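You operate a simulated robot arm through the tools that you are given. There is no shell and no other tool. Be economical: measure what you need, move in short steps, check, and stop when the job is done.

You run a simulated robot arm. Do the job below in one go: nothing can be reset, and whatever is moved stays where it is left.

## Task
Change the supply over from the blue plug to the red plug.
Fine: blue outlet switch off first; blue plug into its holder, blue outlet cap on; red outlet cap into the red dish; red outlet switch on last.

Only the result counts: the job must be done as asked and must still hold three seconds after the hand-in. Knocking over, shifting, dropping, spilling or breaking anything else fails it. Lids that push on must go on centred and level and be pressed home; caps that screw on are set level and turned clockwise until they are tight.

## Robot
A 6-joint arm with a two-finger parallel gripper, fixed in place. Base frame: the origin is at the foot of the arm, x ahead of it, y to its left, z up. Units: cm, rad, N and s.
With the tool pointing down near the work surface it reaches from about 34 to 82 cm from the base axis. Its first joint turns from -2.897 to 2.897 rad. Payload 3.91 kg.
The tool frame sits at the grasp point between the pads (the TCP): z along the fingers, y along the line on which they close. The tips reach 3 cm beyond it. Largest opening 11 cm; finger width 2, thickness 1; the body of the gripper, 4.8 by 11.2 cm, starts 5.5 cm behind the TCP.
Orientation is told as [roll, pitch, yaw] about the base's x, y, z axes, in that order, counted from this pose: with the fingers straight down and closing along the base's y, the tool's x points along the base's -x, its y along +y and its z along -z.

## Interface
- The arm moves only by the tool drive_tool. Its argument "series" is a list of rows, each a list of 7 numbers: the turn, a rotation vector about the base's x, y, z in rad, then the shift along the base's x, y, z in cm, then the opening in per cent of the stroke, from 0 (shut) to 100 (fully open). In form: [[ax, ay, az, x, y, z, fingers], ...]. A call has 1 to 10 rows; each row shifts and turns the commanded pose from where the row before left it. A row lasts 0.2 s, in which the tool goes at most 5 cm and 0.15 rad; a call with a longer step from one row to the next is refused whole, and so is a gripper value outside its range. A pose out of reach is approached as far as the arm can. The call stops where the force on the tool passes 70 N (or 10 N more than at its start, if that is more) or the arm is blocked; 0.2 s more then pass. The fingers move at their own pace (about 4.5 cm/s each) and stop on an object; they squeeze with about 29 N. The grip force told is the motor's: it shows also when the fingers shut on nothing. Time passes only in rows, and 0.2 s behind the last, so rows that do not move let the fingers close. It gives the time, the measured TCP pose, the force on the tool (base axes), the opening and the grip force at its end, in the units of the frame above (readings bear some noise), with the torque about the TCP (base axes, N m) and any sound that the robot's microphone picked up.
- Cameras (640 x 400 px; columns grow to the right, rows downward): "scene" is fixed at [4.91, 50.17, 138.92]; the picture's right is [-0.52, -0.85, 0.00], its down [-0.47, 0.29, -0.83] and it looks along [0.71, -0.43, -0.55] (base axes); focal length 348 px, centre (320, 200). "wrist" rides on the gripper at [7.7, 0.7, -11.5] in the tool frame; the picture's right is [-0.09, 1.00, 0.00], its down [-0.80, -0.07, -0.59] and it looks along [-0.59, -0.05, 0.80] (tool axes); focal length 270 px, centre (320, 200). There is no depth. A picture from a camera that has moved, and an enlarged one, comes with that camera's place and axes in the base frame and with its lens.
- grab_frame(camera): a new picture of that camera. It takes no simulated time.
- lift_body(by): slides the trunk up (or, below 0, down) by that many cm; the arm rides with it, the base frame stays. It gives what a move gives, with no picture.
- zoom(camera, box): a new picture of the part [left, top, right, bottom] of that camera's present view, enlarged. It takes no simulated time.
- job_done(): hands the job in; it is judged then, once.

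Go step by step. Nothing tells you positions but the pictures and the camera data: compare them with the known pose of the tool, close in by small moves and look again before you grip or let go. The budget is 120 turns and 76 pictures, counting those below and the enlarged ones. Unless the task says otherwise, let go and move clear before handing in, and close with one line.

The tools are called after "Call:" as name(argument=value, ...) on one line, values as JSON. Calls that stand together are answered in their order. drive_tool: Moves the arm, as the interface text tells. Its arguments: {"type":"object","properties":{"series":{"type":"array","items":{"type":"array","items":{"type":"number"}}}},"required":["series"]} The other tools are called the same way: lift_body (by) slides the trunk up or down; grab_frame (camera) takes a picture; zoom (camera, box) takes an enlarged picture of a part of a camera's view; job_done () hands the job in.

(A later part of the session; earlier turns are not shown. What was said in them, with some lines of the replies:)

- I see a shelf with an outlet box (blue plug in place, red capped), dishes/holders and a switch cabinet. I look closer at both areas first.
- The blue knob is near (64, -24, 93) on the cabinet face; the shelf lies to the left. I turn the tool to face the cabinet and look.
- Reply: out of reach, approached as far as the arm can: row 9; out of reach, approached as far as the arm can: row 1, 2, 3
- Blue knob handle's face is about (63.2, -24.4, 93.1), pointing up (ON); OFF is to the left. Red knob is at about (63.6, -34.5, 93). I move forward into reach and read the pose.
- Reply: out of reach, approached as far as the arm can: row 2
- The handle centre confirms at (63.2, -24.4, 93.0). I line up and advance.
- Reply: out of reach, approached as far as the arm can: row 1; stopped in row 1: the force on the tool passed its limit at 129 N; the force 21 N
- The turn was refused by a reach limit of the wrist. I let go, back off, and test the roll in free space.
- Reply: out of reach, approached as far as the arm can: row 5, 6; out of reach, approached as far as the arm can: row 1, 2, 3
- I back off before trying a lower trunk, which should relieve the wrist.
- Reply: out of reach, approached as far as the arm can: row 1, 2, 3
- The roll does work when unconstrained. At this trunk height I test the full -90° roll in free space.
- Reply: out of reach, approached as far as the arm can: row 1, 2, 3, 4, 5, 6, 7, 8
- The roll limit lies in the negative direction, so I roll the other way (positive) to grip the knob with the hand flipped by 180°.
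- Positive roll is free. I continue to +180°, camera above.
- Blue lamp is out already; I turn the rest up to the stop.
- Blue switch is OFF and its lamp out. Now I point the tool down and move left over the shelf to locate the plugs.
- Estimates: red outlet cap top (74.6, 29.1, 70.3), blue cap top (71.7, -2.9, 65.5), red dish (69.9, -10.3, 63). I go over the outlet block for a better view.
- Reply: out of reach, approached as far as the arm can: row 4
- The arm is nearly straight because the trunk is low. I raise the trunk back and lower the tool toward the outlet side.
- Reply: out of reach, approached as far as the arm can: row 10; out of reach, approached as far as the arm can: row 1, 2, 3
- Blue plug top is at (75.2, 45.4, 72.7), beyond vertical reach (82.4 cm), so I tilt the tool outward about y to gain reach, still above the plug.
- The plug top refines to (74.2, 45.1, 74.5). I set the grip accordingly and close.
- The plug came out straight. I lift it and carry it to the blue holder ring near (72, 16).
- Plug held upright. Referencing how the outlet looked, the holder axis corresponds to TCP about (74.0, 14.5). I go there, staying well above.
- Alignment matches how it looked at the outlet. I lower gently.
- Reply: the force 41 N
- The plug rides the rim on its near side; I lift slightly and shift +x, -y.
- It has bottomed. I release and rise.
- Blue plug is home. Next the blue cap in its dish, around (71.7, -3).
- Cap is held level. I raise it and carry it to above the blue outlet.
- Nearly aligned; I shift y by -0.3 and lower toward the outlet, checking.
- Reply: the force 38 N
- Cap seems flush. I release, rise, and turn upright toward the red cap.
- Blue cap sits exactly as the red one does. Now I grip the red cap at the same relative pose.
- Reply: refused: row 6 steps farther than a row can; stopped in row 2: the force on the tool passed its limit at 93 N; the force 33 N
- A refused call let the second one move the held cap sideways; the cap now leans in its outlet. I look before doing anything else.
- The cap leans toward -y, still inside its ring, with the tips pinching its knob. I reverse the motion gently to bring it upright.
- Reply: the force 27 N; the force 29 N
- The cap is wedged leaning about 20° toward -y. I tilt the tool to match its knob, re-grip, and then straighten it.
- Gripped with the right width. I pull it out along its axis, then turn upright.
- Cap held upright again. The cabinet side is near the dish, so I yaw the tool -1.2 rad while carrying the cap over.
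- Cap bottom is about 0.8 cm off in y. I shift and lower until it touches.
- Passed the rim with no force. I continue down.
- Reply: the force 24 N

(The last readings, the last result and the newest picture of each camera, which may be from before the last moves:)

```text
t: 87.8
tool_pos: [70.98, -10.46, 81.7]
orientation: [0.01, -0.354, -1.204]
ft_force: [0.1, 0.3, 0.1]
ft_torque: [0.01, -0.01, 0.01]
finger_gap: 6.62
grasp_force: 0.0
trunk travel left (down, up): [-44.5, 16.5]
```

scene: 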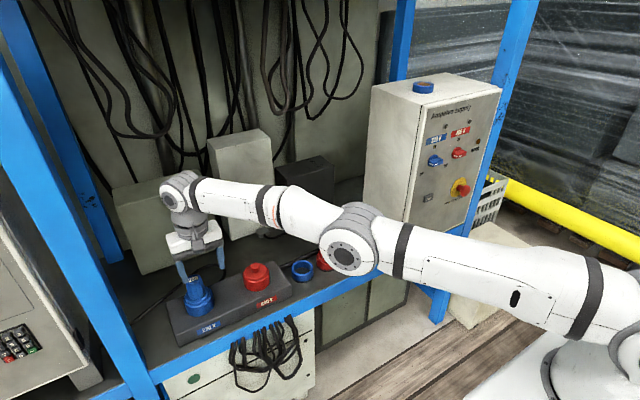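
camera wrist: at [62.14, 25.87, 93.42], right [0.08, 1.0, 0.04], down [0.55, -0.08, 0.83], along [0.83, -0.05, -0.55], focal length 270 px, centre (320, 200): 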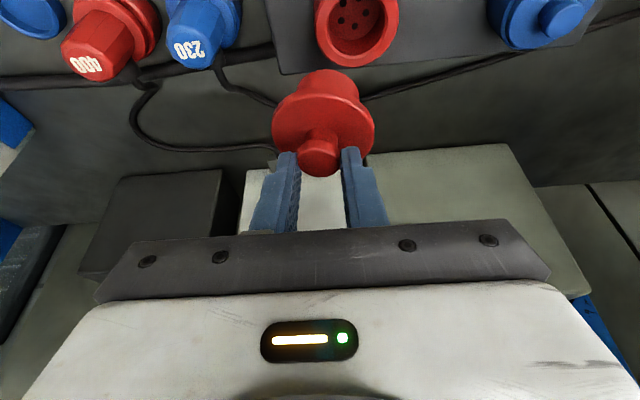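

Red cap is in the dish (to be verified). Now I return the yaw and move above the red plug, expected near (74, 5.5).

Call:
drive_tool(series=[[0, 0, 0.15, 0.3, 1.8, 0.3, 70], [0, 0, 0.15, 0.3, 2, 0, 70], [0, 0, 0.15, 0.3, 2, 0, 70], [0, 0, 0.15, 0.4, 2, 0, 70], [0, 0, 0.15, 0.4, 2, 0, 70], [0, 0, 0.15, 0.4, 2, 0, 70], [0, 0, 0.15, 0.4, 2, 0, 70], [0, 0, 0.15, 0.4, 2.1, 0, 70]])

Call:
drive_tool(series=[[-0.01, 0, 0.004, 0, 0, -3, 70], [0, 0, 0, 0, 0, -3, 70], [0, 0, 0, 0, 0, -3, 70]])

Call:
grab_frame(camera="wrist")

```text
t: 89.7
tool_pos: [73.98, 5.36, 82.1]
orientation: [0.01, -0.351, -0.004]
ft_force: [-0.5, -0.2, -0.6]
ft_torque: [0.01, -0.02, -0.02]
finger_gap: 7.72
grasp_force: 0.1
trunk travel left (down, up): [-44.5, 16.5]
```

```text
t: 90.5
tool_pos: [73.99, 5.42, 73.19]
orientation: [0.002, -0.352, 0.005]
ft_force: [-0.6, -0.9, 0.1]
ft_torque: [0.0, 0.03, 0.01]
finger_gap: 7.68
grasp_force: 0.1
trunk travel left (down, up): [-44.5, 16.5]
```

```text
4 pictures are left
camera wrist: at [62.88, 6.11, 81.21], right [0.08, 1.0, 0.03], down [0.55, -0.07, 0.83], along [0.83, -0.05, -0.55], focal length 270 px, centre (320, 200)
```

wrist: 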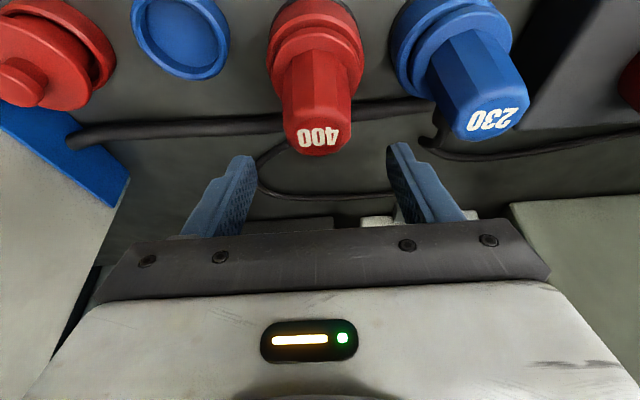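

Red plug axis corresponds to TCP (74.35, 5.5). I descend and grip.

Call:
drive_tool(series=[[0, 0, 0, 0.35, 0.1, -2, 70], [0, 0, 0, 0, 0, -2, 70], [0, 0, 0, 0, 0, -1.6, 70], [0, 0, 0, 0, 0, 0, 70]])

Call:
drive_tool(series=[[0, 0, 0, 0, 0, 0, 0], [0, 0, 0, 0, 0, 0, 0], [0, 0, 0, 0, 0, 0, 0], [0, 0, 0, 0, 0, 0, 0], [0, 0, 0, 0, 0, 0, 0]])

```text
t: 91.5
tool_pos: [74.2, 5.49, 67.51]
orientation: [0.0, -0.355, 0.003]
ft_force: [-0.4, 0.4, 0.5]
ft_torque: [-0.03, -0.02, 0.02]
finger_gap: 7.72
grasp_force: 0.0
trunk travel left (down, up): [-44.5, 16.5]
```

```text
t: 92.7
tool_pos: [74.27, 5.63, 67.53]
orientation: [0.0, -0.353, 0.004]
ft_force: [0.7, -0.1, 0.0]
ft_torque: [0.0, 0.0, -0.01]
finger_gap: 5.41
grasp_force: 28.8
trunk travel left (down, up): [-44.5, 16.5]
```

Call:
drive_tool(series=[[0, 0, 0, 0, 0, 1, 0], [0, 0, 0, 0, 0, 3, 0], [0, 0, 0, 0, 0, 4, 0], [0, 0, 0, 0, 0, 4, 0], [0, 0, 0, 0, 0, 4.5, 0], [0, 0, 0, 0, 3.5, 0, 0], [0, 0, 0, 0, 4, 0, 0], [0, 0, 0, -0.1, 4, 0, 0], [0, 0, 0, -0.1, 4, 0, 0], [0, 0, 0, -0.1, 4, 0, 0]])

```text
t: 94.8
tool_pos: [73.76, 25.05, 84.07]
orientation: [0.002, -0.353, 0.004]
ft_force: [0.1, -0.5, -2.1]
ft_torque: [-0.04, -0.01, -0.01]
finger_gap: 5.4
grasp_force: 29.1
trunk travel left (down, up): [-44.5, 16.5]
```

Call:
drive_tool(series=[[0, 0, 0, 0.15, 4, 0, 0], [0, 0, 0, 0, 0, -3, 0], [0, 0, 0, 0, 0, -3, 0], [0, 0, 0, 0, 0, -0.9, 0]])

Call:
grab_frame(camera="wrist")

```text
t: 95.8
tool_pos: [74.18, 29.02, 77.09]
orientation: [0.0, -0.352, 0.004]
ft_force: [-0.7, 0.2, -1.3]
ft_torque: [0.0, -0.03, -0.02]
finger_gap: 5.42
grasp_force: 28.7
trunk travel left (down, up): [-44.5, 16.5]
```

```text
3 pictures are left
camera wrist: at [63.07, 29.65, 85.19], right [0.08, 1.0, 0.03], down [0.55, -0.07, 0.83], along [0.83, -0.05, -0.55], focal length 270 px, centre (320, 200)
```

wrist: 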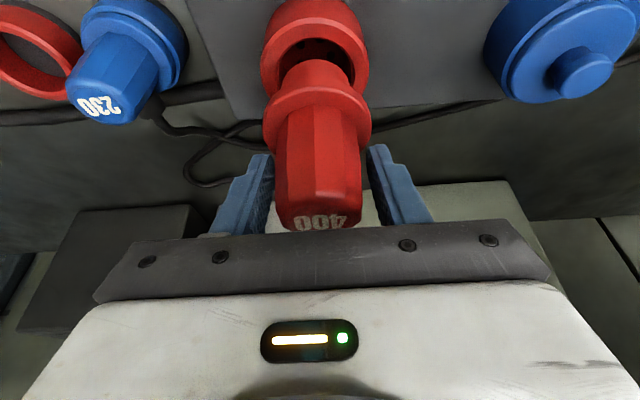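

Looks just like the blue plug did over its outlet; aligned. I lower step by step.

Call:
drive_tool(series=[[0, 0, 0, 0, 0, -0.7, 0], [0, 0, 0, 0, 0, -0.6, 0], [0, 0, 0, 0, 0, -0.5, 0]])

Call:
drive_tool(series=[[0, 0, 0, 0, 0, -0.5, 0], [0, 0, 0, 0, 0, -0.4, 0]])

```text
t: 96.7
tool_pos: [74.22, 28.98, 75.25]
orientation: [0.001, -0.351, 0.003]
ft_force: [-0.2, 0.0, -1.8]
ft_torque: [-0.01, -0.03, 0.02]
finger_gap: 5.4
grasp_force: 29.0
trunk travel left (down, up): [-44.5, 16.5]
```

```text
t: 97.2
tool_pos: [74.21, 29.11, 74.33]
orientation: [0.001, -0.351, 0.002]
ft_force: [-0.6, 0.0, -1.8]
ft_torque: [-0.03, -0.01, -0.03]
finger_gap: 5.4
grasp_force: 29.3
trunk travel left (down, up): [-44.5, 16.5]
```

Call:
drive_tool(series=[[0, 0, 0, 0, 0, -0.4, 0], [0, 0, 0, 0, 0, -0.4, 0]])

Call:
drive_tool(series=[[0, 0, 0, 0, 0, -0.4, 0], [0, 0, 0, 0, 0, -0.3, 0]])

```text
t: 97.8
tool_pos: [74.13, 29.01, 73.51]
orientation: [0.001, -0.353, 0.003]
ft_force: [0.3, -0.2, -1.7]
ft_torque: [0.0, 0.01, -0.02]
finger_gap: 5.41
grasp_force: 28.3
trunk travel left (down, up): [-44.5, 16.5]
```

```text
t: 98.5
tool_pos: [74.05, 29.07, 72.85]
orientation: [0.001, -0.352, 0.005]
ft_force: [-0.5, 0.2, -0.9]
ft_torque: [0.01, 0.0, 0.03]
finger_gap: 5.37
grasp_force: 28.9
trunk travel left (down, up): [-44.5, 16.5]
```

Call:
drive_tool(series=[[0, 0, 0, 0, 0, -0.3, 0], [0, 0, 0, 0, 0, -0.3, 0]])

Call:
drive_tool(series=[[0, 0, 0, 0, 0, -0.3, 0], [0, 0, 0, 0, 0, -0.2, 0]])

```text
t: 99.0
tool_pos: [74.12, 29.08, 72.56]
orientation: [0.001, -0.356, 0.003]
ft_force: [-2.1, -1.6, 10.7]
ft_torque: [-0.27, 0.34, 0.06]
finger_gap: 5.42
grasp_force: 28.8
trunk travel left (down, up): [-44.5, 16.5]
```

```text
t: 99.7
tool_pos: [74.27, 29.18, 72.56]
orientation: [0.004, -0.363, 0.002]
ft_force: [8.0, -3.2, 33.9]
ft_torque: [-0.11, -0.33, -0.05]
finger_gap: 5.31
grasp_force: 29.2
trunk travel left (down, up): [-44.5, 16.5]
```

It has bottomed where expected. I release, rise and verify with one picture.

Call:
drive_tool(series=[[0, 0, 0, 0, 0, 0.2, 70], [0, 0, 0, 0, 0, 0, 70], [0, 0, 0, 0, 0, 0, 70], [0, 0, 0, 0, 0, 2, 70], [0, 0, 0, 0, 0, 4, 70], [0, 0, 0, 0, 0, 4, 70], [0, 0, 0, -3, 0, 3, 70], [0, 0, 0, -3, 0, 3, 70], [0, 0, 0, -3, 0, 2, 70]])

Call:
zoom(camera="scene", box=[170, 210, 400, 330])

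```text
t: 101.7
tool_pos: [64.97, 28.96, 90.04]
orientation: [0.0, -0.354, 0.003]
ft_force: [-0.1, -0.8, 0.2]
ft_torque: [-0.01, -0.01, 0.01]
finger_gap: 7.69
grasp_force: 0.1
trunk travel left (down, up): [-44.5, 16.5]
```

```text
2.78 times, centred on (285, 270) of scene
camera zoom: at [4.91, 50.17, 138.92], right [-0.52, -0.85, 0.0], down [-0.47, 0.29, -0.83], along [0.71, -0.43, -0.55], focal length 967 px, centre (417, 5)
```

zoom: 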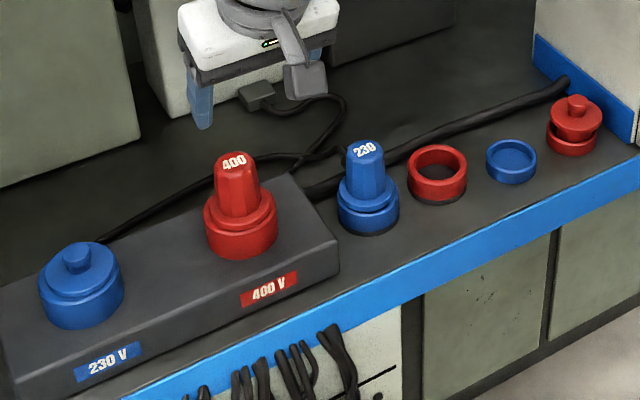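

Everything on the shelf is right. Now I go back to the switch pose: upright the tool, yaw -90°, trunk down, then pitch forward.

Call:
drive_tool(series=[[0, 0.0354, 0, -1.9, -1.9, 2, 70], [0, 0.0354, 0, -1.9, -1.9, 2, 70], [0, 0.0354, 0, -1.9, -1.9, 2, 70], [0, 0.0354, 0, -1.9, -1.9, 2, 70], [0, 0.0354, 0, -1.9, -1.9, 2, 70], [0, 0.0354, 0, -1.9, -1.9, 2, 60], [0, 0.0354, 0, -1.9, -1.9, 2, 60], [0, 0.0354, 0, -1.9, -1.9, 2, 60], [0, 0.0354, 0, -1.9, -1.9, 2, 60], [0, 0.0354, 0, -1.9, -1.9, 2, 60]])

Call:
drive_tool(series=[[0, 0, -0.15, 0, -0.8, 0, 60], [0, 0, -0.15, 0, -0.8, 0, 60], [0, 0, -0.15, 0, -0.8, 0, 60], [0, 0, -0.15, 0, -0.8, 0, 60], [0, 0, -0.15, 0, -0.8, 0, 60], [0, 0, -0.15, 0, -0.8, 0, 60], [0, 0, -0.15, 0, -0.8, 0, 60], [0, 0, -0.15, 0, -0.8, 0, 60], [0, 0, -0.15, 0, -0.8, 0, 60], [0, 0, -0.15, 0, -0.8, 0, 60]])

```text
t: 103.8
tool_pos: [46.11, 9.97, 110.08]
orientation: [0.002, 0.001, 0.004]
ft_force: [-0.9, 0.5, 0.1]
ft_torque: [0.0, 0.04, -0.02]
finger_gap: 6.58
grasp_force: 0.0
trunk travel left (down, up): [-44.5, 16.5]
```

```text
t: 106.0
tool_pos: [46.04, 2.03, 110.04]
orientation: [0.004, 0.002, -1.5]
ft_force: [-0.2, -0.7, 0.0]
ft_torque: [0.0, -0.01, 0.04]
finger_gap: 6.6
grasp_force: 0.0
trunk travel left (down, up): [-44.5, 16.5]
```

Call:
lift_body(by=-22)

Call:
drive_tool(series=[[0, 0, -0.072, 0, 0, 2, 50], [0, -0.15, 0, 0, -2.5, 2, 50], [0, -0.15, 0, 0, -3, 2, 50], [0, -0.15, 0, 0, -3, 2, 50], [0, -0.15, 0, 0, -3, 2, 50], [0, -0.15, 0, 0, -3, 1, 50], [0, -0.15, 0, 0, -3, 0, 50], [0, -0.15, 0, 0, -3, 0, 50], [0, -0.15, 0, 0, -3, -1, 50], [0, -0.15, 0, 0, -3, -1, 50]])

```text
t: 108.4
tool_pos: [46.13, 1.96, 88.02]
orientation: [0.0, 0.0, -1.496]
ft_force: [0.6, -0.8, -0.7]
ft_torque: [-0.05, -0.02, 0.03]
finger_gap: 6.62
grasp_force: 0.1
trunk travel left (down, up): [-22.5, 38.5]
```

```text
t: 110.6
tool_pos: [46.14, -24.53, 97.19]
orientation: [1.354, -0.003, -1.568]
ft_force: [-1.0, 0.1, -0.7]
ft_torque: [-0.01, 0.01, -0.02]
finger_gap: 5.51
grasp_force: 0.0
trunk travel left (down, up): [-22.5, 38.5]
```

Call:
drive_tool(series=[[0, -0.11, 0, 1, -2.5, -1, 45], [0, -0.107, 0, 2, -2.5, -1, 45], [0, 0, 0, 2, -2.5, -1, 45], [0, 0, 0, 2, -2.42, -1.15, 45], [0, 0, 0, 3, 0, 0, 45]])

Call:
grab_frame(camera="wrist")

```text
t: 111.8
tool_pos: [56.14, -34.33, 92.91]
orientation: [1.568, -0.003, -1.57]
ft_force: [-0.5, -0.1, -0.2]
ft_torque: [0.0, 0.0, -0.03]
finger_gap: 4.94
grasp_force: 0.0
trunk travel left (down, up): [-22.5, 38.5]
```

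```text
1 pictures are left
camera wrist: at [44.77, -26.77, 93.64], right [0.0, -0.09, 1.0], down [-0.59, -0.8, -0.07], along [0.8, -0.59, -0.05], focal length 270 px, centre (320, 200)
```

wrist: 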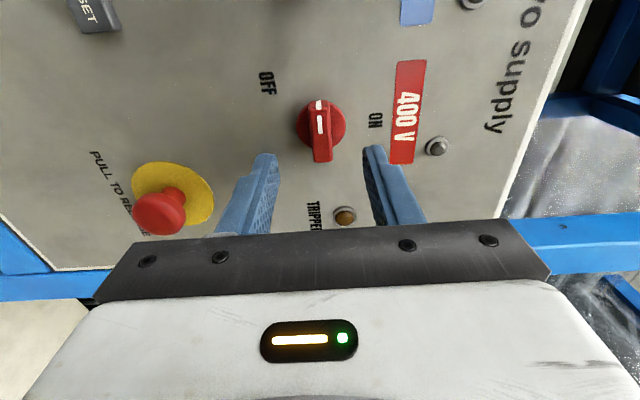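

Red handle centre checks at about (63.4, -34.4, 93). I advance, grip, and turn +90° to ON.

Call:
drive_tool(series=[[0, 0, 0, 2, -0.07, 0.05, 40], [0, 0, 0, 2, 0, 0, 40], [0, 0, 0, 1.25, 0, 0, 40], [0, 0, 0, 0, 0, 0, 40], [0, 0, 0, 0, 0, 0, 0], [0, 0, 0, 0, 0, 0, 0], [0, 0, 0, 0, 0, 0, 0], [0, 0, 0, 0, 0, 0, 0]])

```text
t: 113.6
tool_pos: [61.31, -34.55, 92.99]
orientation: [1.567, -0.001, -1.57]
ft_force: [-4.6, -1.4, 3.0]
ft_torque: [0.18, -0.61, -0.41]
finger_gap: 1.4
grasp_force: 45.3
trunk travel left (down, up): [-22.5, 38.5]
```

Call:
drive_tool(series=[[0.1, 0, 0, 0, 0, 0, 0], [0.1, 0, 0, 0, 0, 0, 0], [0.1, 0, 0, 0, 0, 0, 0], [0.1, 0, 0, 0, 0, 0, 0]])

Call:
drive_tool(series=[[0.1, 0, 0, 0, 0, 0, 0], [0.1, 0, 0, 0, 0, 0, 0], [0.1, 0, 0, 0, 0, 0, 0], [0.1, 0, 0, 0, 0, 0, 0], [0.1, 0, 0, 0, 0, 0, 0], [0.1, 0, 0, 0, 0, 0, 0]])

```text
t: 114.6
tool_pos: [61.25, -34.52, 93.03]
orientation: [1.568, 0.399, -1.569]
ft_force: [-3.9, -3.8, 4.2]
ft_torque: [-0.04, 0.22, -1.42]
finger_gap: 1.49
grasp_force: 44.7
trunk travel left (down, up): [-22.5, 38.5]
```

```text
t: 116.0
tool_pos: [61.34, -34.62, 92.91]
orientation: [1.57, 0.998, -1.567]
ft_force: [-3.6, -6.0, 4.9]
ft_torque: [-0.01, 0.46, -0.72]
finger_gap: 1.48
grasp_force: 45.5
trunk travel left (down, up): [-22.5, 38.5]
```

Call:
drive_tool(series=[[0.1, 0, 0, 0, 0, 0, 0], [0.1, 0, 0, 0, 0, 0, 0], [0.1, 0, 0, 0, 0, 0, 0], [0.1, 0, 0, 0, 0, 0, 0], [0.1, 0, 0, 0, 0, 0, 0], [0.07, 0, 0, 0, 0, 0, 0]])

Call:
drive_tool(series=[[0, 0, 0, 0, 0, 0, 40], [0, 0, 0, 0, 0, 0, 40], [0, 0, 0, 0, 0, 0, 40], [0, 0, 0, -2, 0, 0, 40], [0, 0, 0, -2, 0, 0, 40], [0, 0, 0, -4, 0, 0, 40], [0, 0, 0, -4, 0, 0, 40]])

Call:
zoom(camera="scene", box=[320, 80, 520, 270])

```text
t: 117.4
tool_pos: [61.18, -34.54, 92.89]
orientation: [2.411, 1.567, -0.729]
ft_force: [-5.6, -1.8, -0.4]
ft_torque: [0.0, -0.39, -0.42]
finger_gap: 1.47
grasp_force: 44.6
trunk travel left (down, up): [-22.5, 38.5]
```

```text
t: 119.0
tool_pos: [49.2, -34.47, 92.92]
orientation: [2.041, 1.569, -1.096]
ft_force: [0.0, -0.1, -0.7]
ft_torque: [0.02, -0.03, 0.02]
finger_gap: 4.4
grasp_force: 0.0
trunk travel left (down, up): [-22.5, 38.5]
```

```text
2.11 times, centred on (420, 175) of scene
camera zoom: at [4.91, 50.17, 138.92], right [-0.52, -0.85, 0.0], down [-0.47, 0.29, -0.83], along [0.71, -0.43, -0.55], focal length 732 px, centre (110, 253)
```

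zoom: 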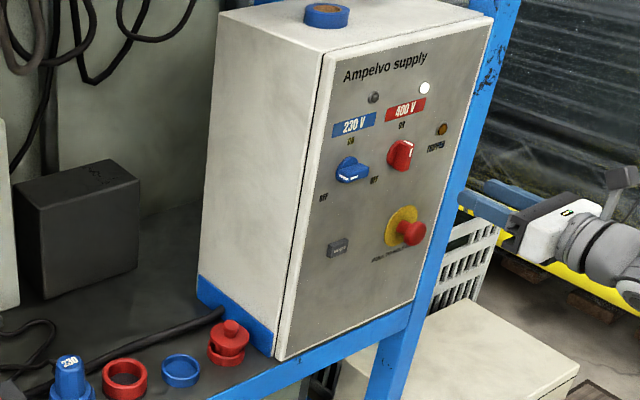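

The 400 V lamp is lit, the 230 V lamp is out and the trip lamp is dark. The red cap lies in its dish, and the arm is clear.

Call:
job_done()

```text
The job is handed in.
```

The supply is changed over: the blue switch is off and the blue plug is in its holder with its outlet capped. The red cap is in the red dish, the red plug is in its outlet, and the red switch was turned on last. One slip on the way: I knocked the red cap askew in its own outlet while lifting it, but I straightened it and placed it in the dish.
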